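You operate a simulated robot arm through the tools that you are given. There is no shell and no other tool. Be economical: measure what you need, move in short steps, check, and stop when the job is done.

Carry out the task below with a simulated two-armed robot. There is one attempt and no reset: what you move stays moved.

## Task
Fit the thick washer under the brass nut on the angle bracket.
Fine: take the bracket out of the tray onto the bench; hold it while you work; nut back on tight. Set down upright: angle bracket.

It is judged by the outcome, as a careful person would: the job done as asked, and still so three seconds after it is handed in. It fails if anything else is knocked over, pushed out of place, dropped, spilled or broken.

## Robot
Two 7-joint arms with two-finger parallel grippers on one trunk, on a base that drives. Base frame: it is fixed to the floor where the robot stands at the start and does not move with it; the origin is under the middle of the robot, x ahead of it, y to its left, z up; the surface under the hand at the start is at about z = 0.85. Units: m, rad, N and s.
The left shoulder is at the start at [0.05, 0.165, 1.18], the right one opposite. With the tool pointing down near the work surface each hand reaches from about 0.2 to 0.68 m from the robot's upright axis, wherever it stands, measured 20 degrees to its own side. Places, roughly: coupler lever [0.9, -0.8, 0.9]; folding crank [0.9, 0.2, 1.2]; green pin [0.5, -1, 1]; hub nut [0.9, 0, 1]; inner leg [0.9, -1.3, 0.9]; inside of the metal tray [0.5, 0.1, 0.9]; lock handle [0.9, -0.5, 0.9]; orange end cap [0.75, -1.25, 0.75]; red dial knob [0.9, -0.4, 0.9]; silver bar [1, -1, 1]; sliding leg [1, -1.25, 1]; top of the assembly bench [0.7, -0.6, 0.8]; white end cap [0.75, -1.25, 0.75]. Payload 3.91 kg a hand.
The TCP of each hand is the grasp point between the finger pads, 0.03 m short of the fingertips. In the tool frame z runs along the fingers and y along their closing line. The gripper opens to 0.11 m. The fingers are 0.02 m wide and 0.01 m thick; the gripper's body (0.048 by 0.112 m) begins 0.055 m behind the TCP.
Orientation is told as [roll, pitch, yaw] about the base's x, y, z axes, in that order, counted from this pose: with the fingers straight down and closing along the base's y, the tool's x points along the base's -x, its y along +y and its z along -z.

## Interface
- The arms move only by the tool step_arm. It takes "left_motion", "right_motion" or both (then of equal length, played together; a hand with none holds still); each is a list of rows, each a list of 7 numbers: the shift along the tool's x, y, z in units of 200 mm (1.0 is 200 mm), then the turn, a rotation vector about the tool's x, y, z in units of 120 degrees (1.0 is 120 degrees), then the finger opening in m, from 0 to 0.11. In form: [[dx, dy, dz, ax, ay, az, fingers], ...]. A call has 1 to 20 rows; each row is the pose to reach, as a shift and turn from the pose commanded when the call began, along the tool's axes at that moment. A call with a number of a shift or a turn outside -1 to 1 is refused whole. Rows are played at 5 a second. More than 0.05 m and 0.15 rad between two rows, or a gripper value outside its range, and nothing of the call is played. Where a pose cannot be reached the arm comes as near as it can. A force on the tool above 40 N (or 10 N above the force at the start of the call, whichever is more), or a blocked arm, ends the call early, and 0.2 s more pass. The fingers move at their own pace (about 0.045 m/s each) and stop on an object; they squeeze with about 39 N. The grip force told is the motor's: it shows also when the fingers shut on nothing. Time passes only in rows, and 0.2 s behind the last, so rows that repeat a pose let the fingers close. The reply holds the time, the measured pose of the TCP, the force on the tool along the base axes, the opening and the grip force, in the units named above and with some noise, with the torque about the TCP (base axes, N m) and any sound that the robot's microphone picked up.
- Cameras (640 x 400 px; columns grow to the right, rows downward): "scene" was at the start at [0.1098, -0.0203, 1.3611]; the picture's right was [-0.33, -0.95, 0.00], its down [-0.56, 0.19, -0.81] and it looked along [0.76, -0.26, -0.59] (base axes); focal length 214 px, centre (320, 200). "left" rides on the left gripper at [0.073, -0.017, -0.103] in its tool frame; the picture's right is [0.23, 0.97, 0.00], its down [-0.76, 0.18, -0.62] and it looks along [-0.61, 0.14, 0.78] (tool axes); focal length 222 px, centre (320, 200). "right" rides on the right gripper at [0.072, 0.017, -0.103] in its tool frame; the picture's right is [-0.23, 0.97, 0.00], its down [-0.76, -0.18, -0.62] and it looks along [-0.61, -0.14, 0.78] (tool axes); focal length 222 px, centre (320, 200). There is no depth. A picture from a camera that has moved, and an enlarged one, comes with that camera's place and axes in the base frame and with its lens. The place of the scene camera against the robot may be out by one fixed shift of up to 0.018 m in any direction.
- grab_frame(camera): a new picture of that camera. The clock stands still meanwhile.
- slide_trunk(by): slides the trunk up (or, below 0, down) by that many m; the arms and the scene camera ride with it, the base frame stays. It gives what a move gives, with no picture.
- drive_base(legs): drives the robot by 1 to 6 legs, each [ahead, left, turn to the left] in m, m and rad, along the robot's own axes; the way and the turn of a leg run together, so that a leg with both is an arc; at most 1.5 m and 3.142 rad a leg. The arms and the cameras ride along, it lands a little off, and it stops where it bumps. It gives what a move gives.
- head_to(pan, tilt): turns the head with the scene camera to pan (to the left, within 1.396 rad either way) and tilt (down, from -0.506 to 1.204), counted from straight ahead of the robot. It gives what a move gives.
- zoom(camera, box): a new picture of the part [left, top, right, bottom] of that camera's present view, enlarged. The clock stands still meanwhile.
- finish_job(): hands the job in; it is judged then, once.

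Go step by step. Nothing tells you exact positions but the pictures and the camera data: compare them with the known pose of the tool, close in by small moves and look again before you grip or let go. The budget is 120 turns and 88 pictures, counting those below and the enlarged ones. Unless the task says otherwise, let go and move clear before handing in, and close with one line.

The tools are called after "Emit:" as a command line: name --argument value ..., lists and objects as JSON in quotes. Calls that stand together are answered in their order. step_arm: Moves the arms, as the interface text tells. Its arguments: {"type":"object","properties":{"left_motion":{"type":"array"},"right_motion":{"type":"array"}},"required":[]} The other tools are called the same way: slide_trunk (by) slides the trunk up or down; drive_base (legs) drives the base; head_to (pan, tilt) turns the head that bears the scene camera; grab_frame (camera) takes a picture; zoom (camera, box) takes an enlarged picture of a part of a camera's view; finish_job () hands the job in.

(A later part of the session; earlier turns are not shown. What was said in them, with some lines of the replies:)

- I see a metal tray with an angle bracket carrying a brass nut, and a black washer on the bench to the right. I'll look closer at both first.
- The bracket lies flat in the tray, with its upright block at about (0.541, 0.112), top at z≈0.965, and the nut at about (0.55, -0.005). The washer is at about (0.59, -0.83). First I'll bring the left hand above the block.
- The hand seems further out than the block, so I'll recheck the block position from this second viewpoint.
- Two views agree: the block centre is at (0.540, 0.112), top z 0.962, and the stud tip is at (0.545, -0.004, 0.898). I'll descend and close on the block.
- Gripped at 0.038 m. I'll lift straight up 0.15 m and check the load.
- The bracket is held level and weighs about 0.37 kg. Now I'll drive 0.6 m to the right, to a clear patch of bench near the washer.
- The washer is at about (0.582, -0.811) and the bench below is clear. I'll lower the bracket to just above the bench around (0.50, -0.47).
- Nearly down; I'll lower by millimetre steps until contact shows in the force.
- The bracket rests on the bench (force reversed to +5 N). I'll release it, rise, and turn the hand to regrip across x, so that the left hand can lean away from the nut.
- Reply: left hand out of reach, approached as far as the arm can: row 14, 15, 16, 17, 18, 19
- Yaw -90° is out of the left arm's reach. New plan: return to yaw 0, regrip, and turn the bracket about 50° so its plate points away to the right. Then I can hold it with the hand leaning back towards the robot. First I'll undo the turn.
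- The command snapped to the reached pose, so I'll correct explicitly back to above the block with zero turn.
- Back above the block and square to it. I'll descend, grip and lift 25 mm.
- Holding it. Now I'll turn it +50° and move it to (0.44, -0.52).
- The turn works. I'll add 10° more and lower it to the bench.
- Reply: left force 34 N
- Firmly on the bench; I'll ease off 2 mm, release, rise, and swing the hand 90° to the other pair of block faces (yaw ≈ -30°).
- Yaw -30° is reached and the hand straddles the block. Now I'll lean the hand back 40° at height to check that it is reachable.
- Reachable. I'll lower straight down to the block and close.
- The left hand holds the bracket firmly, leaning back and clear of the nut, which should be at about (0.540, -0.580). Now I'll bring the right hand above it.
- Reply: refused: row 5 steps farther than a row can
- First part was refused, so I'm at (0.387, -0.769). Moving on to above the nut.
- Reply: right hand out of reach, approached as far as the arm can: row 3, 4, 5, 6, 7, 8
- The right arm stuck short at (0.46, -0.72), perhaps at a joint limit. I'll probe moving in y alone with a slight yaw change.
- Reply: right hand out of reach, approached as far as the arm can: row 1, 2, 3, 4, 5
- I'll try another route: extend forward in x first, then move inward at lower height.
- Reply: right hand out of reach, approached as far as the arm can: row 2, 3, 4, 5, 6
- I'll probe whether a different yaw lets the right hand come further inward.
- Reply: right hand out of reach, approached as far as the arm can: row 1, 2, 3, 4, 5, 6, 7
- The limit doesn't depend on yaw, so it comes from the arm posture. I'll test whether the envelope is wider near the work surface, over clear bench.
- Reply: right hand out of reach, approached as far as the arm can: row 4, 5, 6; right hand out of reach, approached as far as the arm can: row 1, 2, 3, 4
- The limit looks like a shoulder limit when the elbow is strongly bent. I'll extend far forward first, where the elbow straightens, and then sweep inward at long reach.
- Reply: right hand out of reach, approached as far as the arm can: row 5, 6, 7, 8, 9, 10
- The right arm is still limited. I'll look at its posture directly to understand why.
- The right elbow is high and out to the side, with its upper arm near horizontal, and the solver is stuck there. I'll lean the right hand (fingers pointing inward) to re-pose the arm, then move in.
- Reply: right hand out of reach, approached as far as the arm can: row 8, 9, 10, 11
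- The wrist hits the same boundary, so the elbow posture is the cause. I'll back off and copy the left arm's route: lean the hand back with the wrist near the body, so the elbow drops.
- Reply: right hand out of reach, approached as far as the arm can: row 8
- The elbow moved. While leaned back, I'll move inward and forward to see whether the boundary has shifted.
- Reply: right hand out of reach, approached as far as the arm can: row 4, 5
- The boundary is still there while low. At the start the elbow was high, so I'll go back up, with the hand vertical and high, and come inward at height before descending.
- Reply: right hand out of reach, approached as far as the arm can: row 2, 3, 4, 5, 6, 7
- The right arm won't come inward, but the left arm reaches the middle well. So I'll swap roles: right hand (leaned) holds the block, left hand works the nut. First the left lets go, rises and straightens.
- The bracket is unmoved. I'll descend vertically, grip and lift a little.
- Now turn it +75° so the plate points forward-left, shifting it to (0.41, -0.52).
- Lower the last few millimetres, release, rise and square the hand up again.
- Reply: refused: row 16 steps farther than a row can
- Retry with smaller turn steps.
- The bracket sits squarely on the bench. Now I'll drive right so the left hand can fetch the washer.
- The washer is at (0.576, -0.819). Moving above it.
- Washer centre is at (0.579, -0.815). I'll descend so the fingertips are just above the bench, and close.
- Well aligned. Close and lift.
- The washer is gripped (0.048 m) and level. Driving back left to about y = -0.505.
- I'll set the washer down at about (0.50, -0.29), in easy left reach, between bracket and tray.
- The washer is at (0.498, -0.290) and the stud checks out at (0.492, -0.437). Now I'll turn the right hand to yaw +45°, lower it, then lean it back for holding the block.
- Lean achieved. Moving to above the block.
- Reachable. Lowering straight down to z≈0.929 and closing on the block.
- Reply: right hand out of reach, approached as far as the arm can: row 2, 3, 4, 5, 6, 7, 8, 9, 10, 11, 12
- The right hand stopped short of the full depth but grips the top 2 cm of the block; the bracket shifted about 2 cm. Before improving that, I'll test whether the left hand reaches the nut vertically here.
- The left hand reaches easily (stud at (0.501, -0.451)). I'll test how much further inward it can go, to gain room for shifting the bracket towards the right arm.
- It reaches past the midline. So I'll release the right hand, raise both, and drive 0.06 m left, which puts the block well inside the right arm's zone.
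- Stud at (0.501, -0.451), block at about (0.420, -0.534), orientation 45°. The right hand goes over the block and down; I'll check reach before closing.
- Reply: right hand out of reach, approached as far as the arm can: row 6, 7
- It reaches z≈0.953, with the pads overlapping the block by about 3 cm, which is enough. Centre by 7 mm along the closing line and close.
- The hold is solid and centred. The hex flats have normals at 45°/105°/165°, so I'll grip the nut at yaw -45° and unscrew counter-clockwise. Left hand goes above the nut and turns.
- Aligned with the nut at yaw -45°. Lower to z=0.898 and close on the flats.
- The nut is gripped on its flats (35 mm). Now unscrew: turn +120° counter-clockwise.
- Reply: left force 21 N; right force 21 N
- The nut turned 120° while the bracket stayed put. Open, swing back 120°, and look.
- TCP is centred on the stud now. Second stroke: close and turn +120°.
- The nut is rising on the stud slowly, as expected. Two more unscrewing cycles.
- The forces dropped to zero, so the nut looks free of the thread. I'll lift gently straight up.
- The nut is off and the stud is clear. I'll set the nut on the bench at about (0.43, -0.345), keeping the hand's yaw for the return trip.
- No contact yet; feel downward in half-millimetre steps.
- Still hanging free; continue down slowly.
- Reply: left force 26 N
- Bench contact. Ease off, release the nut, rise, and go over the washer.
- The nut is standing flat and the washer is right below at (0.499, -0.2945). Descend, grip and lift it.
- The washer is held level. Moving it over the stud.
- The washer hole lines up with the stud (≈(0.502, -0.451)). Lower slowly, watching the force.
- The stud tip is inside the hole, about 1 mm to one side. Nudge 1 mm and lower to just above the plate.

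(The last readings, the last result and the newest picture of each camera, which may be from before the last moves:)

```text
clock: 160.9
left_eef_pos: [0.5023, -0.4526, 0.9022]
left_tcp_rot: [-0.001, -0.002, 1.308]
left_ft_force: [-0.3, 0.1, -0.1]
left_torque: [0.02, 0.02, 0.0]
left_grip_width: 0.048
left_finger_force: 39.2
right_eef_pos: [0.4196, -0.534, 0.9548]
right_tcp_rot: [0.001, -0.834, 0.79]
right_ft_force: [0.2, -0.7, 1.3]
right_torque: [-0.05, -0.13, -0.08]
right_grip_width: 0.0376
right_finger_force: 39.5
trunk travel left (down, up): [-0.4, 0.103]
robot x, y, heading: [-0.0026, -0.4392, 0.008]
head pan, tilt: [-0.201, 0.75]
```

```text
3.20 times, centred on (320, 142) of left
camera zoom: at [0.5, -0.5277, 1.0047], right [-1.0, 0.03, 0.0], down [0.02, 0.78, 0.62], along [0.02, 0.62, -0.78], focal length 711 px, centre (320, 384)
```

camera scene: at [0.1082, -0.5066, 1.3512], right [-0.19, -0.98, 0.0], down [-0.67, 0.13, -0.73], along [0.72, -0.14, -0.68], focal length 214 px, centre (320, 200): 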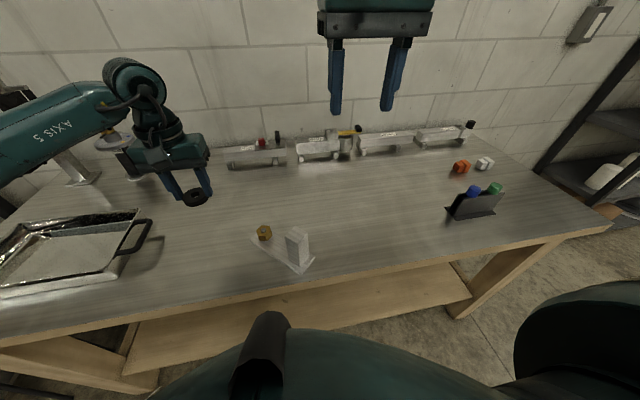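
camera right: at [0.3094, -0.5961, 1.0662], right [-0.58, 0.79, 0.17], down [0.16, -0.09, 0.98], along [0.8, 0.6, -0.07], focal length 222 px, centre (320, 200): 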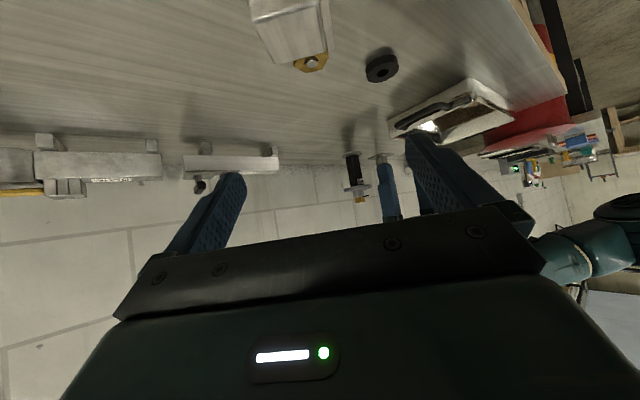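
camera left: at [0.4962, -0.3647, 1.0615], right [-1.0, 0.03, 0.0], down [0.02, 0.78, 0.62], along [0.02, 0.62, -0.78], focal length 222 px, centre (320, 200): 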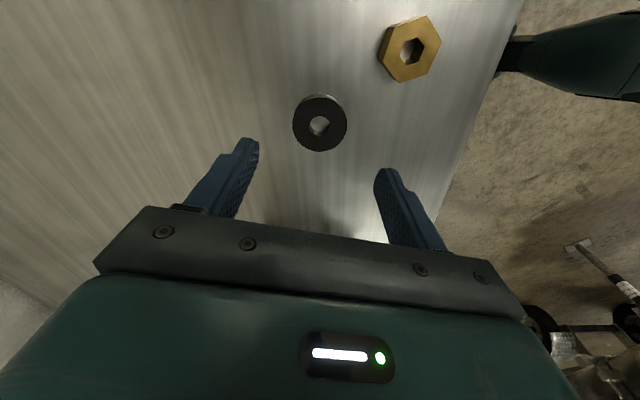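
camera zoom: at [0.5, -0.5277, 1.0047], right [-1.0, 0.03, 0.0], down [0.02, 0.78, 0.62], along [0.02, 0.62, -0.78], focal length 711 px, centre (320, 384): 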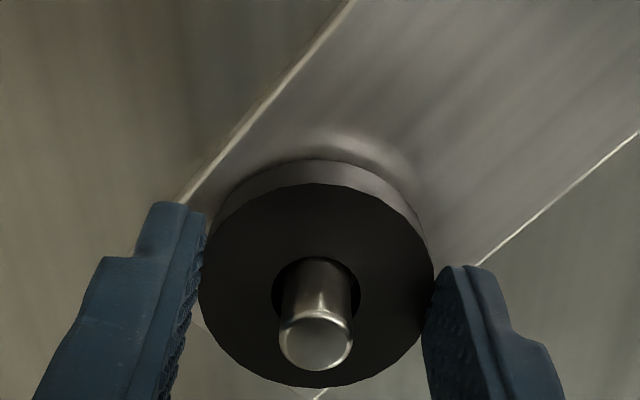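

The stud is through the washer. Lower 2 mm more, release, and rise.

Emit:
step_arm --left_motion '[[0, 0, 0.006, 0, 0, 0, 0], [0, 0, 0.012, 0, 0, 0, 0], [0, 0, 0.012, 0, 0, 0, 0], [0, 0, 0.01, 0, 0, 0, 0.07], [0, 0, 0.01, 0, 0, 0, 0.07], [0, 0, 0.01, 0, 0, 0, 0.07], [0, 0, -0.1, 0, 0, 0, 0.07], [0, 0, -0.25, 0, 0, 0, 0.07], [0, 0, -0.4, 0, 0, 0, 0.07], [0, 0, -0.4, 0, 0, 0, 0.07]]'

Emit:
grab_frame --camera "left"

```text
clock: 163.1
left_eef_pos: [0.5005, -0.4529, 0.9815]
left_tcp_rot: [-0.003, -0.001, 1.311]
left_ft_force: [-0.1, -0.4, 0.8]
left_torque: [0.01, -0.03, 0.0]
left_grip_width: 0.07
left_finger_force: 0.0
right_eef_pos: [0.4194, -0.534, 0.9546]
right_tcp_rot: [-0.001, -0.833, 0.789]
right_ft_force: [0.3, -0.4, 1.6]
right_torque: [-0.06, -0.08, -0.06]
right_grip_width: 0.0377
right_finger_force: 39.1
trunk travel left (down, up): [-0.4, 0.103]
robot x, y, heading: [-0.0036, -0.4386, 0.007]
head pan, tilt: [-0.201, 0.75]
```

```text
16 pictures are left
camera left: at [0.4984, -0.5277, 1.0855], right [-1.0, 0.03, 0.0], down [0.02, 0.78, 0.62], along [0.02, 0.62, -0.78], focal length 222 px, centre (320, 200)
```

left: 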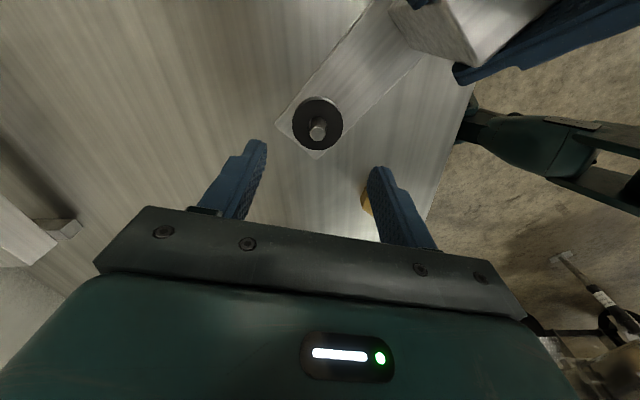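

The washer lies flat on the plate around the stud. Now fetch the nut at (0.43, -0.346).

Emit:
step_arm --left_motion '[[-0.1, 0.12, 0, 0, 0, 0, 0.06], [-0.21, 0.24, 0, 0, 0, 0, 0.06], [-0.32, 0.36, 0.05, 0, 0, 0, 0.06], [-0.427, 0.483, 0.15, 0, 0, 0, 0.06], [-0.427, 0.483, 0.2, 0, 0, 0, 0.06], [-0.427, 0.483, 0.2, 0, 0, 0, 0.06]]'

Emit:
zoom --camera "left" --box '[160, 40, 480, 240]'

```text
clock: 164.5
left_eef_pos: [0.43, -0.3437, 0.9422]
left_tcp_rot: [-0.003, 0.0, 1.308]
left_ft_force: [0.2, -0.4, -0.1]
left_torque: [0.0, 0.0, -0.02]
left_grip_width: 0.06
left_finger_force: 0.1
right_eef_pos: [0.4198, -0.532, 0.956]
right_tcp_rot: [0.0, -0.834, 0.788]
right_ft_force: [0.1, 1.5, 0.8]
right_torque: [-0.01, -0.04, 0.06]
right_grip_width: 0.0376
right_finger_force: 38.6
trunk travel left (down, up): [-0.4, 0.103]
robot x, y, heading: [-0.0001, -0.4432, 0.01]
head pan, tilt: [-0.201, 0.75]
```

```text
2.00 times, centred on (320, 140) of left
camera zoom: at [0.428, -0.4191, 1.0466], right [-1.0, 0.03, 0.0], down [0.02, 0.78, 0.62], along [0.02, 0.62, -0.78], focal length 444 px, centre (320, 320)
```

zoom: 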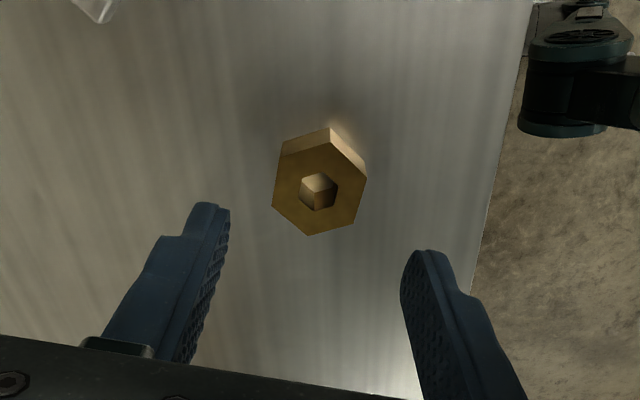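

Nut centre at (0.431, -0.348), flats parallel to the fingers. Descend, grip and lift.

Emit:
step_arm --left_motion '[[0.018, -0.008, 0.1, 0, 0, 0, 0.06], [0.018, -0.008, 0.22, 0, 0, 0, 0.06], [0.018, -0.008, 0.286, 0, 0, 0, 0.06], [0.018, -0.008, 0.286, 0, 0, 0, 0.06], [0.018, -0.008, 0.286, 0, 0, 0, 0], [0.018, -0.008, 0.286, 0, 0, 0, 0], [0.018, -0.008, 0.286, 0, 0, 0, 0], [0.018, -0.008, 0.286, 0, 0, 0, 0], [0.018, -0.008, 0.2, 0, 0, 0, 0], [0.018, -0.008, 0.05, 0, 0, 0, 0], [0.018, -0.008, -0.1, 0, 0, 0, 0], [0.018, -0.008, -0.15, 0, 0, 0, 0], [0.018, -0.008, -0.15, 0, 0, 0, 0]]'

Emit:
zoom --camera "left" --box '[220, 80, 420, 205]'

```text
clock: 167.3
left_eef_pos: [0.432, -0.3497, 0.9727]
left_tcp_rot: [0.001, -0.002, 1.309]
left_ft_force: [-0.5, 0.4, -1.0]
left_torque: [0.03, -0.01, -0.02]
left_grip_width: 0.0351
left_finger_force: 39.6
right_eef_pos: [0.4196, -0.5343, 0.9546]
right_tcp_rot: [0.0, -0.833, 0.788]
right_ft_force: [-0.5, -0.3, 1.0]
right_torque: [-0.09, 0.0, 0.03]
right_grip_width: 0.0377
right_finger_force: 39.8
trunk travel left (down, up): [-0.4, 0.103]
robot x, y, heading: [-0.0047, -0.4389, 0.003]
head pan, tilt: [-0.201, 0.75]
```

```text
3.20 times, centred on (320, 142) of left
camera zoom: at [0.4289, -0.424, 1.0769], right [-1.0, 0.03, 0.0], down [0.02, 0.78, 0.62], along [0.02, 0.62, -0.78], focal length 711 px, centre (320, 384)
```

zoom: 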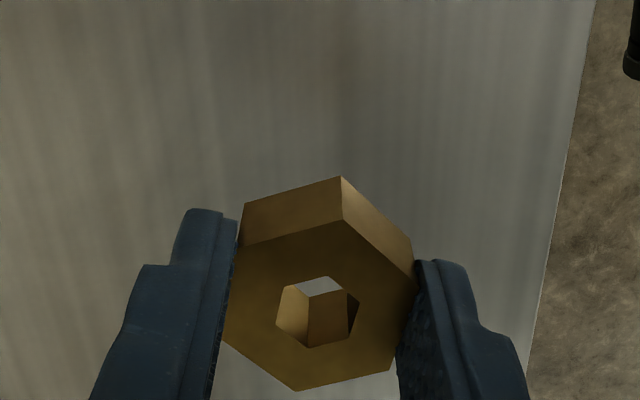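

The nut is held level. Move it over the stud.

Emit:
step_arm --left_motion '[[0.1, -0.12, 0, 0, 0, 0, 0], [0.2, -0.24, 0, 0, 0, 0, 0], [0.3, -0.36, 0, 0, 0, 0, 0], [0.4025, -0.469, 0, 0, 0, 0, 0], [0.4025, -0.469, 0.12, 0, 0, 0, 0], [0.4025, -0.469, 0.15, 0, 0, 0, 0], [0.4025, -0.469, 0.15, 0, 0, 0, 0]]'

Emit:
zoom --camera "left" --box '[220, 80, 420, 205]'

```text
clock: 168.9
left_eef_pos: [0.5018, -0.4501, 0.9413]
left_tcp_rot: [-0.004, -0.001, 1.308]
left_ft_force: [-0.3, 0.2, -0.8]
left_torque: [0.03, 0.0, 0.03]
left_grip_width: 0.0349
left_finger_force: 39.2
right_eef_pos: [0.4214, -0.5345, 0.9536]
right_tcp_rot: [0.001, -0.834, 0.789]
right_ft_force: [0.3, -0.2, 0.7]
right_torque: [-0.13, -0.09, 0.01]
right_grip_width: 0.0381
right_finger_force: 39.2
trunk travel left (down, up): [-0.4, 0.103]
robot x, y, heading: [0.0002, -0.4392, 0.005]
head pan, tilt: [-0.201, 0.75]
```

```text
3.20 times, centred on (320, 142) of left
camera zoom: at [0.4988, -0.5248, 1.0461], right [-1.0, 0.03, 0.0], down [0.02, 0.78, 0.62], along [0.02, 0.62, -0.78], focal length 711 px, centre (320, 384)
```

zoom: 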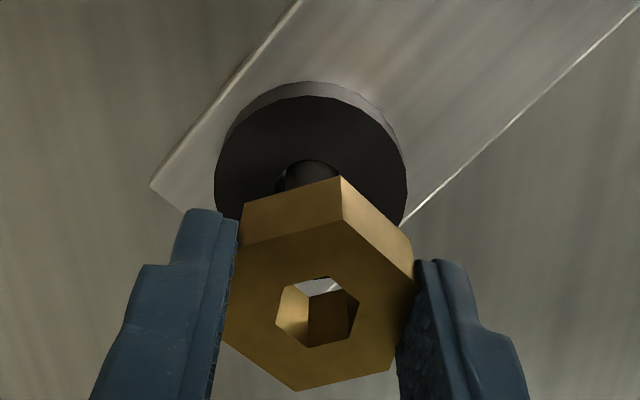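

Slight misalignment of about 1 mm; correct it and lower, watching the force.

Emit:
step_arm --left_motion '[[0.006, -0.007, 0.01, 0, 0, 0, 0], [0.006, -0.007, 0.025, 0, 0, 0, 0], [0.006, -0.007, 0.035, 0, 0, 0, 0], [0.006, -0.007, 0.04, 0, 0, 0, 0], [0.006, -0.007, 0.04, 0, 0, 0, 0]]'

Emit:
zoom --camera "left" --box '[260, 110, 380, 185]'

```text
clock: 170.1
left_eef_pos: [0.5025, -0.4508, 0.9344]
left_tcp_rot: [0.0, -0.001, 1.309]
left_ft_force: [-0.3, -0.4, -1.0]
left_torque: [-0.01, 0.0, -0.01]
left_grip_width: 0.0351
left_finger_force: 39.1
right_eef_pos: [0.4205, -0.533, 0.9551]
right_tcp_rot: [-0.002, -0.833, 0.79]
right_ft_force: [1.7, 0.4, 0.6]
right_torque: [-0.08, -0.2, -0.04]
right_grip_width: 0.0378
right_finger_force: 39.4
trunk travel left (down, up): [-0.4, 0.103]
robot x, y, heading: [0.0002, -0.4394, 0.004]
head pan, tilt: [-0.201, 0.75]
```

```text
5.33 times, centred on (320, 148) of left
camera zoom: at [0.5, -0.5273, 1.038], right [-1.0, 0.03, 0.0], down [0.02, 0.78, 0.62], along [0.02, 0.62, -0.78], focal length 1185 px, centre (320, 480)
```

zoom: 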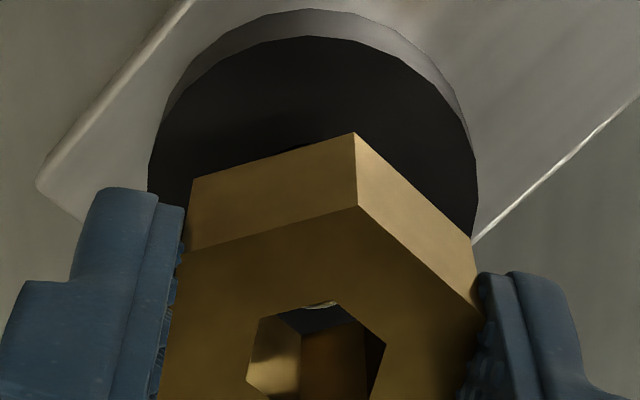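

The stud rim shows about 1.5 mm off in y. Adjust and lower a little more.

Emit:
step_arm --left_motion '[[0.007, -0.002, 0.0, 0, 0, 0, 0], [0.007, -0.002, 0.008, 0, 0, 0, 0], [0.007, -0.002, 0.016, 0, 0, 0, 0], [0.007, -0.002, 0.024, 0, 0, 0, 0], [0.007, -0.002, 0.03, 0, 0, 0, 0], [0.007, -0.002, 0.03, 0, 0, 0, 0]]'

Emit:
zoom --camera "left" --box '[260, 110, 380, 185]'

```text
clock: 171.5
left_eef_pos: [0.5042, -0.4532, 0.9275]
left_tcp_rot: [-0.003, -0.001, 1.309]
left_ft_force: [0.1, 0.0, -0.6]
left_torque: [-0.01, 0.02, 0.05]
left_grip_width: 0.0351
left_finger_force: 39.1
right_eef_pos: [0.4208, -0.5332, 0.9542]
right_tcp_rot: [0.0, -0.832, 0.789]
right_ft_force: [1.9, 0.8, 0.9]
right_torque: [-0.06, -0.2, -0.04]
right_grip_width: 0.0376
right_finger_force: 39.0
trunk travel left (down, up): [-0.4, 0.103]
robot x, y, heading: [-0.0019, -0.4385, 0.004]
head pan, tilt: [-0.201, 0.75]
```

```text
5.33 times, centred on (320, 148) of left
camera zoom: at [0.5001, -0.5285, 1.0317], right [-1.0, 0.03, 0.0], down [0.02, 0.78, 0.62], along [0.02, 0.62, -0.78], focal length 1185 px, centre (320, 480)
```

zoom: 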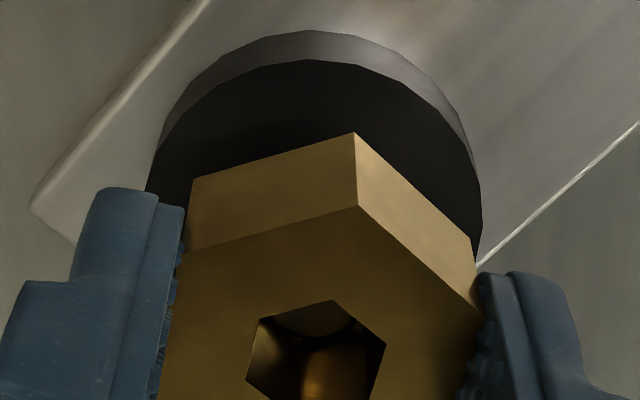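

The stud tip has entered the nut with no contact force. Keep lowering towards the washer.

Emit:
step_arm --left_motion '[[0, 0, 0.01, 0, 0, 0, 0], [0, 0, 0.02, 0, 0, 0, 0], [0, 0, 0.03, 0, 0, 0, 0], [0, 0, 0.04, 0, 0, 0, 0], [0, 0, 0.05, 0, 0, 0, 0], [0, 0, 0.05, 0, 0, 0, 0]]'

```text
clock: 172.9
left_eef_pos: [0.5039, -0.4535, 0.9167]
left_tcp_rot: [-0.002, -0.003, 1.31]
left_ft_force: [-0.2, 0.1, -1.3]
left_torque: [-0.03, -0.01, -0.03]
left_grip_width: 0.0347
left_finger_force: 38.9
right_eef_pos: [0.4194, -0.534, 0.9545]
right_tcp_rot: [0.001, -0.831, 0.79]
right_ft_force: [1.3, -0.5, 1.4]
right_torque: [-0.12, -0.12, -0.02]
right_grip_width: 0.0377
right_finger_force: 39.1
trunk travel left (down, up): [-0.4, 0.103]
robot x, y, heading: [0.0009, -0.4368, 0.006]
head pan, tilt: [-0.201, 0.75]
```

Emit:
step_arm --left_motion '[[0, 0, 0.005, 0, 0, 0, 0], [0, 0, 0.01, 0, 0, 0, 0], [0, 0, 0.015, 0, 0, 0, 0], [0, 0, 0.02, 0, 0, 0, 0], [0, 0, 0.02, 0, 0, 0, 0]]'

Emit:
zoom --camera "left" --box '[240, 100, 400, 200]'

```text
clock: 174.1
left_eef_pos: [0.5027, -0.4529, 0.9143]
left_tcp_rot: [0.0, -0.002, 1.309]
left_ft_force: [-0.5, 0.3, -0.6]
left_torque: [0.0, 0.02, 0.01]
left_grip_width: 0.035
left_finger_force: 38.7
right_eef_pos: [0.4197, -0.5316, 0.9534]
right_tcp_rot: [-0.001, -0.833, 0.791]
right_ft_force: [1.6, -0.3, 0.6]
right_torque: [-0.11, -0.09, -0.02]
right_grip_width: 0.0379
right_finger_force: 39.3
trunk travel left (down, up): [-0.4, 0.103]
robot x, y, heading: [-0.0016, -0.4382, 0.005]
head pan, tilt: [-0.201, 0.75]
```

```text
4.00 times, centred on (320, 150) of left
camera zoom: at [0.5008, -0.5283, 1.0175], right [-1.0, 0.03, 0.0], down [0.02, 0.78, 0.62], along [0.02, 0.62, -0.78], focal length 888 px, centre (320, 400)
```

zoom: 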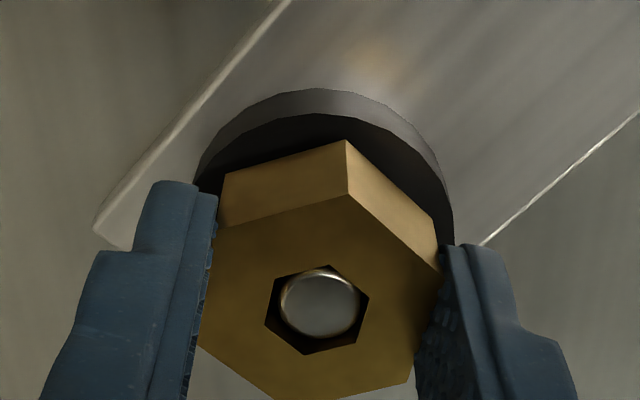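

The stud is centred in the nut and nearly at its top face. Continue to seat on the washer.

Emit:
step_arm --left_motion '[[0, 0, 0.005, 0, 0, 0, 0], [0, 0, 0.01, 0, 0, 0, 0], [0, 0, 0.015, 0, 0, 0, 0], [0, 0, 0.015, 0, 0, 0, 0]]'

```text
clock: 175.1
left_eef_pos: [0.5019, -0.4542, 0.9119]
left_tcp_rot: [-0.004, -0.003, 1.311]
left_ft_force: [-2.9, 4.7, 5.9]
left_torque: [0.19, 0.29, 0.04]
left_grip_width: 0.035
left_finger_force: 39.1
right_eef_pos: [0.42, -0.5338, 0.9542]
right_tcp_rot: [0.0, -0.832, 0.789]
right_ft_force: [2.1, -1.2, 0.3]
right_torque: [0.16, -0.32, -0.31]
right_grip_width: 0.0378
right_finger_force: 38.9
trunk travel left (down, up): [-0.4, 0.103]
robot x, y, heading: [-0.0025, -0.4371, 0.005]
head pan, tilt: [-0.201, 0.75]
```

Contact (6 N): thread start. Now screw on: turn 120° clockwise with a slight down-feed.

Emit:
step_arm --left_motion '[[0, 0, 0.002, 0, 0, 0.06, 0], [0, 0, 0.002, 0, 0, 0.13, 0], [0, 0, 0.003, 0, 0, 0.2, 0], [0, 0, 0.003, 0, 0, 0.27, 0], [0, 0, 0.003, 0, 0, 0.34, 0], [0, 0, 0.004, 0, 0, 0.41, 0], [0, 0, 0.004, 0, 0, 0.48, 0], [0, 0, 0.004, 0, 0, 0.55, 0], [0, 0, 0.005, 0, 0, 0.62, 0], [0, 0, 0.005, 0, 0, 0.69, 0], [0, 0, 0.005, 0, 0, 0.76, 0], [0, 0, 0.006, 0, 0, 0.83, 0], [0, 0, 0.006, 0, 0, 0.9, 0], [0, 0, 0.006, 0, 0, 0.97, 0], [0, 0, 0.006, 0, 0, 1.0, 0]]'

Emit:
zoom --camera "left" --box '[240, 100, 400, 200]'

```text
clock: 178.3
left_eef_pos: [0.5039, -0.4511, 0.9101]
left_tcp_rot: [0.007, 0.001, -0.785]
left_ft_force: [-2.2, 23.2, 8.6]
left_torque: [-0.03, -0.19, 0.02]
left_grip_width: 0.0354
left_finger_force: 39.1
right_eef_pos: [0.4215, -0.5348, 0.9544]
right_tcp_rot: [-0.003, -0.834, 0.788]
right_ft_force: [1.4, -20.7, -0.2]
right_torque: [-0.45, -0.16, -1.68]
right_grip_width: 0.038
right_finger_force: 39.2
trunk travel left (down, up): [-0.4, 0.103]
robot x, y, heading: [-0.0005, -0.4363, 0.007]
head pan, tilt: [-0.201, 0.75]
```

```text
4.00 times, centred on (320, 150) of left
camera zoom: at [0.44, -0.4132, 1.0138], right [0.53, 0.85, 0.01], down [0.66, -0.42, 0.62], along [0.53, -0.32, -0.78], focal length 888 px, centre (320, 400)
```

zoom: 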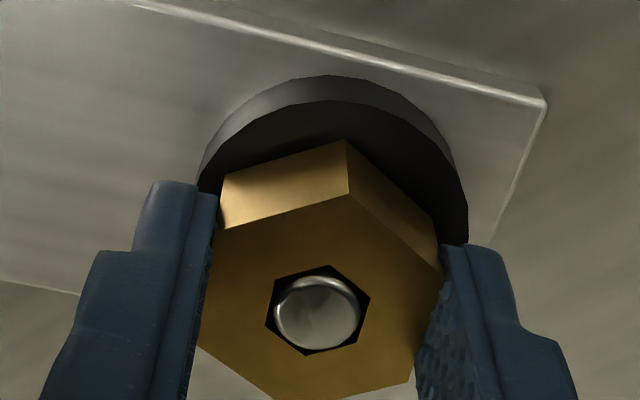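

The thread has engaged (side force from constraint). Open, re-centre by ~3 mm, swing back, and do the next stroke.

Emit:
step_arm --left_motion '[[0, 0, 0, 0, 0, 0, 0.06], [0, 0, 0, 0, 0, 0, 0.06], [0.014, 0.007, 0, 0, 0, -0.06, 0.06], [0.014, 0.007, 0, 0, 0, -0.13, 0.06], [0.014, 0.007, 0, 0, 0, -0.2, 0.06], [0.014, 0.007, 0, 0, 0, -0.27, 0.06], [0.014, 0.007, 0, 0, 0, -0.34, 0.06], [0.014, 0.007, 0, 0, 0, -0.41, 0.06], [0.014, 0.007, 0, 0, 0, -0.48, 0.06], [0.014, 0.007, 0, 0, 0, -0.55, 0.06], [0.014, 0.007, 0, 0, 0, -0.62, 0.06], [0.014, 0.007, 0, 0, 0, -0.69, 0.06], [0.014, 0.007, 0, 0, 0, -0.76, 0.06], [0.014, 0.007, 0, 0, 0, -0.83, 0.06], [0.014, 0.007, 0, 0, 0, -0.9, 0.06], [0.014, 0.007, 0, 0, 0, -0.97, 0.06], [0.014, 0.007, 0, 0, 0, -1.0, 0.06], [0.014, 0.007, 0, 0, 0, -1.0, 0.06]]'

```text
clock: 182.1
left_eef_pos: [0.5023, -0.4495, 0.9103]
left_tcp_rot: [-0.001, -0.001, 1.31]
left_ft_force: [-0.9, 0.5, 0.1]
left_torque: [0.0, -0.04, 0.06]
left_grip_width: 0.0599
left_finger_force: 0.0
right_eef_pos: [0.4211, -0.5334, 0.9555]
right_tcp_rot: [0.0, -0.831, 0.789]
right_ft_force: [-0.5, 0.1, 0.7]
right_torque: [0.34, -0.6, 0.03]
right_grip_width: 0.0375
right_finger_force: 39.0
trunk travel left (down, up): [-0.4, 0.103]
robot x, y, heading: [-0.0019, -0.4396, 0.008]
head pan, tilt: [-0.201, 0.75]
```

Centred again. Second tightening stroke and return.

Emit:
step_arm --left_motion '[[0, 0, 0, 0, 0, 0, 0], [0, 0, 0, 0, 0, 0, 0], [0, 0, 0, 0, 0, 0, 0], [0, 0, 0, 0, 0, 0.06, 0], [0, 0, 0, 0, 0, 0.13, 0], [0, 0, 0.001, 0, 0, 0.2, 0], [0, 0, 0.001, 0, 0, 0.27, 0], [0, 0, 0.001, 0, 0, 0.34, 0], [0, 0, 0.002, 0, 0, 0.41, 0], [0, 0, 0.002, 0, 0, 0.48, 0], [0, 0, 0.002, 0, 0, 0.55, 0], [0, 0, 0.003, 0, 0, 0.62, 0], [0, 0, 0.003, 0, 0, 0.69, 0], [0, 0, 0.003, 0, 0, 0.76, 0], [0, 0, 0.004, 0, 0, 0.83, 0], [0, 0, 0.004, 0, 0, 0.9, 0], [0, 0, 0.004, 0, 0, 0.97, 0], [0, 0, 0.004, 0, 0, 1.0, 0]]'

Emit:
step_arm --left_motion '[[0, 0, 0, 0, 0, 0, 0.06], [0, 0, 0, 0, 0, 0, 0.06], [0, 0, 0, 0, 0, -0.06, 0.06], [0, 0, 0, 0, 0, -0.13, 0.06], [0, 0, 0, 0, 0, -0.2, 0.06], [0, 0, 0, 0, 0, -0.27, 0.06], [0, 0, 0, 0, 0, -0.34, 0.06], [0, 0, 0, 0, 0, -0.41, 0.06], [0, 0, 0, 0, 0, -0.48, 0.06], [0, 0, 0, 0, 0, -0.55, 0.06], [0, 0, 0, 0, 0, -0.62, 0.06], [0, 0, 0, 0, 0, -0.69, 0.06], [0, 0, 0, 0, 0, -0.76, 0.06], [0, 0, 0, 0, 0, -0.83, 0.06], [0, 0, 0, 0, 0, -0.9, 0.06], [0, 0, 0, 0, 0, -0.97, 0.06], [0, 0, 0, 0, 0, -1.0, 0.06], [0, 0, 0, 0, 0, -1.0, 0.06]]'

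Emit:
zoom --camera "left" --box '[240, 100, 400, 200]'

```text
clock: 185.9
left_eef_pos: [0.5015, -0.4488, 0.9091]
left_tcp_rot: [0.005, -0.004, -0.788]
left_ft_force: [10.7, 8.8, 0.4]
left_torque: [0.0, -0.29, 0.02]
left_grip_width: 0.0355
left_finger_force: 39.0
right_eef_pos: [0.42, -0.5348, 0.9552]
right_tcp_rot: [0.001, -0.833, 0.788]
right_ft_force: [-8.8, -8.3, 5.5]
right_torque: [-0.38, 0.17, -0.01]
right_grip_width: 0.0377
right_finger_force: 38.6
trunk travel left (down, up): [-0.4, 0.103]
robot x, y, heading: [0.0027, -0.4425, 0.006]
head pan, tilt: [-0.201, 0.75]
```

```text
clock: 189.7
left_eef_pos: [0.5026, -0.45, 0.9083]
left_tcp_rot: [-0.003, -0.003, 1.312]
left_ft_force: [0.8, 1.3, 0.1]
left_torque: [0.03, 0.02, 0.02]
left_grip_width: 0.0599
left_finger_force: 0.1
right_eef_pos: [0.4206, -0.5331, 0.9543]
right_tcp_rot: [-0.001, -0.833, 0.79]
right_ft_force: [2.2, -0.6, 1.4]
right_torque: [-0.03, -0.14, -0.02]
right_grip_width: 0.038
right_finger_force: 39.1
trunk travel left (down, up): [-0.4, 0.103]
robot x, y, heading: [0.0014, -0.4374, 0.004]
head pan, tilt: [-0.201, 0.75]
```

```text
4.00 times, centred on (320, 150) of left
camera zoom: at [0.4995, -0.5251, 1.013], right [-1.0, 0.03, 0.0], down [0.02, 0.78, 0.62], along [0.02, 0.62, -0.78], focal length 888 px, centre (320, 400)
```

zoom: 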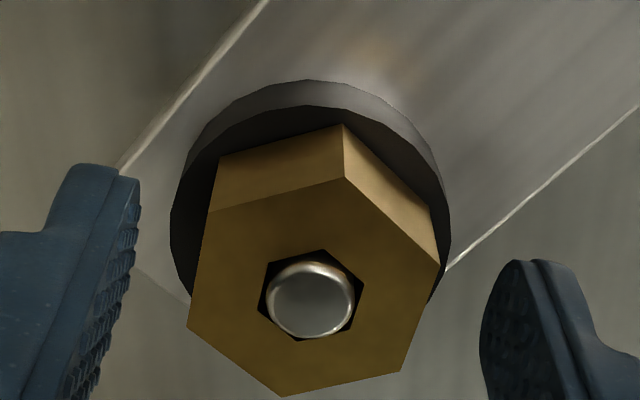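

The nut is turning down and stays aligned. Next strokes, watching for the torque of seating.

Emit:
step_arm --left_motion '[[0, 0, 0, 0, 0, 0, 0], [0, 0, 0, 0, 0, 0, 0], [0, 0, 0, 0, 0, 0, 0], [0, 0, 0, 0, 0, 0.06, 0], [0, 0, 0, 0, 0, 0.13, 0], [0, 0, 0.001, 0, 0, 0.2, 0], [0, 0, 0.001, 0, 0, 0.27, 0], [0, 0, 0.001, 0, 0, 0.34, 0], [0, 0, 0.002, 0, 0, 0.41, 0], [0, 0, 0.002, 0, 0, 0.48, 0], [0, 0, 0.002, 0, 0, 0.55, 0], [0, 0, 0.003, 0, 0, 0.62, 0], [0, 0, 0.003, 0, 0, 0.69, 0], [0, 0, 0.003, 0, 0, 0.76, 0], [0, 0, 0.004, 0, 0, 0.83, 0], [0, 0, 0.004, 0, 0, 0.9, 0], [0, 0, 0.004, 0, 0, 0.97, 0], [0, 0, 0.004, 0, 0, 1.0, 0]]'

Emit:
step_arm --left_motion '[[0, 0, 0, 0, 0, 0, 0.06], [0, 0, 0, 0, 0, 0, 0.06], [0, 0, 0, 0, 0, -0.06, 0.06], [0, 0, 0, 0, 0, -0.13, 0.06], [0, 0, 0, 0, 0, -0.2, 0.06], [0, 0, 0, 0, 0, -0.27, 0.06], [0, 0, 0, 0, 0, -0.34, 0.06], [0, 0, 0, 0, 0, -0.41, 0.06], [0, 0, 0, 0, 0, -0.48, 0.06], [0, 0, 0, 0, 0, -0.55, 0.06], [0, 0, 0, 0, 0, -0.62, 0.06], [0, 0, 0, 0, 0, -0.69, 0.06], [0, 0, 0, 0, 0, -0.76, 0.06], [0, 0, 0, 0, 0, -0.83, 0.06], [0, 0, 0, 0, 0, -0.9, 0.06], [0, 0, 0, 0, 0, -0.97, 0.06], [0, 0, 0, 0, 0, -1.0, 0.06], [0, 0, 0, 0, 0, -1.0, 0.06]]'

Emit:
step_arm --left_motion '[[0, 0, 0, 0, 0, 0, 0], [0, 0, 0, 0, 0, 0, 0], [0, 0, 0, 0, 0, 0, 0], [0, 0, 0, 0, 0, 0.06, 0], [0, 0, 0, 0, 0, 0.13, 0], [0, 0, 0.001, 0, 0, 0.2, 0], [0, 0, 0.001, 0, 0, 0.27, 0], [0, 0, 0.001, 0, 0, 0.34, 0], [0, 0, 0.002, 0, 0, 0.41, 0], [0, 0, 0.002, 0, 0, 0.48, 0], [0, 0, 0.002, 0, 0, 0.55, 0], [0, 0, 0.003, 0, 0, 0.62, 0], [0, 0, 0.003, 0, 0, 0.69, 0], [0, 0, 0.003, 0, 0, 0.76, 0], [0, 0, 0.004, 0, 0, 0.83, 0], [0, 0, 0.004, 0, 0, 0.9, 0], [0, 0, 0.004, 0, 0, 0.97, 0], [0, 0, 0.004, 0, 0, 1.0, 0]]'

```text
clock: 193.5
left_eef_pos: [0.5014, -0.4501, 0.9086]
left_tcp_rot: [0.005, -0.001, -0.789]
left_ft_force: [17.2, 6.8, -1.7]
left_torque: [-0.05, -0.35, 0.02]
left_grip_width: 0.0351
left_finger_force: 38.4
right_eef_pos: [0.4194, -0.5328, 0.9552]
right_tcp_rot: [0.002, -0.832, 0.788]
right_ft_force: [-16.0, -6.0, 9.3]
right_torque: [0.09, 0.26, 0.65]
right_grip_width: 0.0375
right_finger_force: 39.1
trunk travel left (down, up): [-0.4, 0.103]
robot x, y, heading: [-0.0017, -0.4419, 0.001]
head pan, tilt: [-0.201, 0.75]
```

```text
clock: 197.3
left_eef_pos: [0.5041, -0.4491, 0.9089]
left_tcp_rot: [-0.002, -0.001, 1.311]
left_ft_force: [-0.8, 0.7, 1.0]
left_torque: [-0.01, -0.01, 0.0]
left_grip_width: 0.06
left_finger_force: 0.1
right_eef_pos: [0.4192, -0.5333, 0.9544]
right_tcp_rot: [0.0, -0.833, 0.789]
right_ft_force: [1.6, 0.0, 1.0]
right_torque: [0.04, -0.12, 0.03]
right_grip_width: 0.0377
right_finger_force: 38.5
trunk travel left (down, up): [-0.4, 0.103]
robot x, y, heading: [-0.001, -0.4354, 0.003]
head pan, tilt: [-0.201, 0.75]
```

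```text
clock: 201.1
left_eef_pos: [0.5035, -0.4468, 0.9072]
left_tcp_rot: [0.007, -0.001, -0.78]
left_ft_force: [-8.6, 8.6, 9.9]
left_torque: [-0.02, 0.36, 0.79]
left_grip_width: 0.0351
left_finger_force: 39.5
right_eef_pos: [0.4201, -0.5346, 0.9536]
right_tcp_rot: [-0.003, -0.833, 0.787]
right_ft_force: [7.4, -8.9, -0.2]
right_torque: [-0.41, -0.27, -1.94]
right_grip_width: 0.0413
right_finger_force: 39.2
trunk travel left (down, up): [-0.4, 0.103]
robot x, y, heading: [-0.003, -0.4434, 0.008]
head pan, tilt: [-0.201, 0.75]
```

Torque rose to 0.8 N·m, so the nut is seated and tight. I'll check the state before releasing.

Emit:
zoom --camera "left" --box '[180, 60, 460, 235]'

```text
2.29 times, centred on (320, 148) of left
camera zoom: at [0.4392, -0.41, 1.0114], right [0.53, 0.85, 0.01], down [0.66, -0.41, 0.62], along [0.53, -0.32, -0.78], focal length 508 px, centre (320, 320)
```

zoom: 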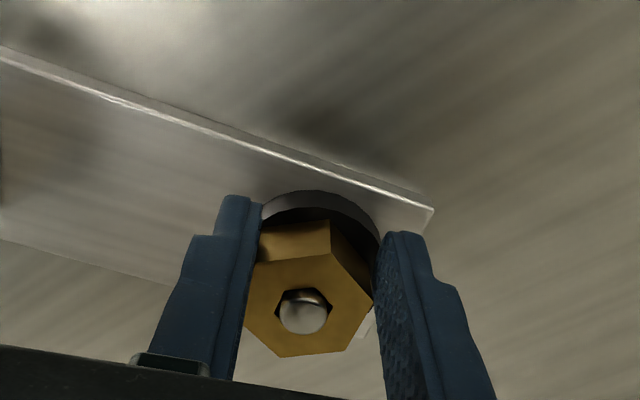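

The bracket twisted slightly against the hold, a sign the nut is tight. I'll release, back up 60°, regrip and give one short check turn.

Emit:
step_arm --left_motion '[[0, 0, 0, 0, 0, 0, 0.06], [0, 0, 0, 0, 0, 0, 0.06], [0, 0, 0, 0, 0, -0.06, 0.06], [0, 0, 0, 0, 0, -0.13, 0.06], [0, 0, 0, 0, 0, -0.2, 0.06], [0, 0, 0, 0, 0, -0.27, 0.06], [0, 0, 0, 0, 0, -0.34, 0.06], [0, 0, 0, 0, 0, -0.41, 0.06], [0, 0, 0, 0, 0, -0.48, 0.06], [0, 0, 0, 0, 0, -0.5, 0.06], [0, 0, 0, 0, 0, -0.5, 0.06]]'

Emit:
zoom --camera "left" --box '[180, 60, 460, 235]'

```text
clock: 203.5
left_eef_pos: [0.5011, -0.4498, 0.9078]
left_tcp_rot: [0.001, -0.004, 0.263]
left_ft_force: [0.5, 0.6, 0.9]
left_torque: [0.05, -0.02, -0.01]
left_grip_width: 0.06
left_finger_force: 0.1
right_eef_pos: [0.4206, -0.5339, 0.9553]
right_tcp_rot: [-0.001, -0.834, 0.791]
right_ft_force: [-1.2, 2.3, 4.5]
right_torque: [0.24, -0.2, 0.17]
right_grip_width: 0.0377
right_finger_force: 39.7
trunk travel left (down, up): [-0.4, 0.103]
robot x, y, heading: [-0.0056, -0.442, 0.008]
head pan, tilt: [-0.201, 0.75]
```

```text
2.29 times, centred on (320, 148) of left
camera zoom: at [0.4357, -0.4859, 1.0114], right [-0.47, 0.88, 0.0], down [0.69, 0.37, 0.63], along [0.55, 0.3, -0.78], focal length 508 px, centre (320, 320)
```

zoom: 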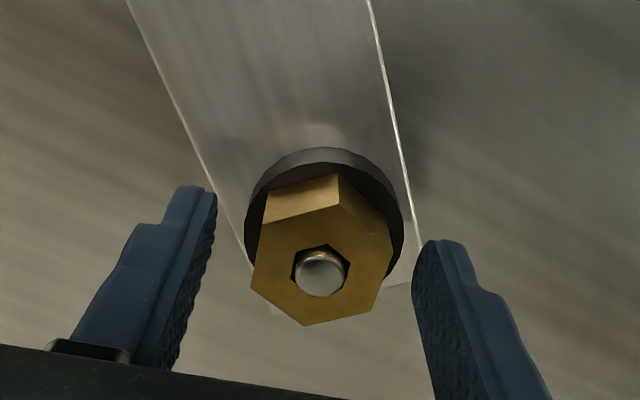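

The bracket sprang back square, with the nut flat on the washer. Short check turn of 30° clockwise.

Emit:
step_arm --left_motion '[[0, 0, 0, 0, 0, 0, 0], [0, 0, 0, 0, 0, 0, 0], [0, 0, 0, 0, 0, 0, 0], [0, 0, 0, 0, 0, 0.05, 0], [0, 0, 0, 0, 0, 0.1, 0], [0, 0, 0, 0, 0, 0.15, 0], [0, 0, 0, 0, 0, 0.15, 0]]'

```text
clock: 205.1
left_eef_pos: [0.5018, -0.4503, 0.9074]
left_tcp_rot: [-0.002, -0.002, -0.053]
left_ft_force: [-7.7, -5.7, 0.4]
left_torque: [-0.1, 0.24, 1.44]
left_grip_width: 0.0384
left_finger_force: 39.0
right_eef_pos: [0.4206, -0.5345, 0.9539]
right_tcp_rot: [-0.003, -0.833, 0.79]
right_ft_force: [5.9, 6.4, 3.3]
right_torque: [-0.07, -0.26, -1.65]
right_grip_width: 0.0381
right_finger_force: 38.7
trunk travel left (down, up): [-0.4, 0.103]
robot x, y, heading: [-0.0024, -0.4382, 0.004]
head pan, tilt: [-0.201, 0.75]
```

Torque climbs to 1.4 N·m with no nut motion, so it is tight. The left hand lets go and rises clear.

Emit:
step_arm --left_motion '[[0, 0, 0, 0, 0, -0.05, 0], [0, 0, 0, 0, 0, -0.08, 0.06], [0, 0, 0, 0, 0, -0.08, 0.06], [0, 0, 0, 0, 0, -0.08, 0.06], [0, 0, -0.15, 0, 0, -0.08, 0.06], [0, 0, -0.35, 0, 0, -0.08, 0.06], [0, 0, -0.55, 0, 0, -0.08, 0.06], [0, 0.2, -0.7, 0, 0, -0.08, 0.06], [0, 0.4, -0.75, 0, 0, -0.08, 0.06], [0, 0.4, -0.75, 0, 0, -0.08, 0.06]]'

Emit:
step_arm --right_motion '[[0, 0, 0, 0, 0, 0, 0.11], [0, 0, 0, 0, 0, 0, 0.11], [0, 0, 0, 0, 0, 0, 0.11], [0, 0, 0, 0, 0, 0, 0.11], [-0.1, 0, -0.09, 0, 0, 0, 0.11], [-0.25, 0, -0.225, 0, 0, 0, 0.11], [-0.4, 0, -0.36, 0, 0, 0, 0.11], [-0.4, 0, -0.5, 0, 0, 0, 0.11], [-0.4, 0, -0.65, 0, 0, 0, 0.11], [-0.4, 0, -0.65, 0, 0, 0, 0.11]]'

Emit:
zoom --camera "scene" --box '[170, 150, 410, 300]'

```text
clock: 207.3
left_eef_pos: [0.5057, -0.3693, 1.0584]
left_tcp_rot: [-0.001, -0.004, 0.113]
left_ft_force: [0.1, 0.1, -0.6]
left_torque: [0.01, 0.02, 0.01]
left_grip_width: 0.0599
left_finger_force: 0.0
right_eef_pos: [0.4204, -0.5342, 0.9541]
right_tcp_rot: [-0.001, -0.833, 0.788]
right_ft_force: [-0.9, 1.6, 3.4]
right_torque: [0.11, -0.28, -0.03]
right_grip_width: 0.0379
right_finger_force: 39.2
trunk travel left (down, up): [-0.4, 0.103]
robot x, y, heading: [0.0029, -0.4371, 0.008]
head pan, tilt: [-0.201, 0.75]
```

```text
clock: 209.5
left_eef_pos: [0.5075, -0.3698, 1.0575]
left_tcp_rot: [0.001, -0.002, 0.114]
left_ft_force: [0.5, -0.3, 0.4]
left_torque: [0.03, 0.01, -0.01]
left_grip_width: 0.0598
left_finger_force: 0.1
right_eef_pos: [0.3901, -0.5619, 1.1017]
right_tcp_rot: [0.002, -0.838, 0.786]
right_ft_force: [-0.2, -1.4, -0.2]
right_torque: [-0.03, -0.02, 0.0]
right_grip_width: 0.11
right_finger_force: 0.1
trunk travel left (down, up): [-0.4, 0.103]
robot x, y, heading: [0.0019, -0.4385, 0.005]
head pan, tilt: [-0.201, 0.75]
```

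```text
2.67 times, centred on (290, 225) of scene
camera zoom: at [0.1083, -0.4463, 1.3511], right [-0.19, -0.98, 0.0], down [-0.67, 0.13, -0.73], along [0.72, -0.14, -0.68], focal length 572 px, centre (400, 133)
```

zoom: 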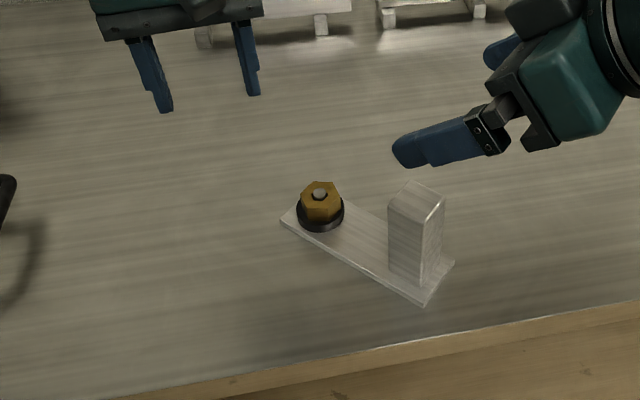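

The bracket stands upright on the bench, with the washer under the tight nut and both hands clear. Handing in.

Emit:
finish_job

```text
The job is handed in.
```

The thick washer is under the brass nut and the nut is tight, holding at about 1.4 N·m with no further turn. The angle bracket stands upright on the bench, out of the tray, with both hands clear.
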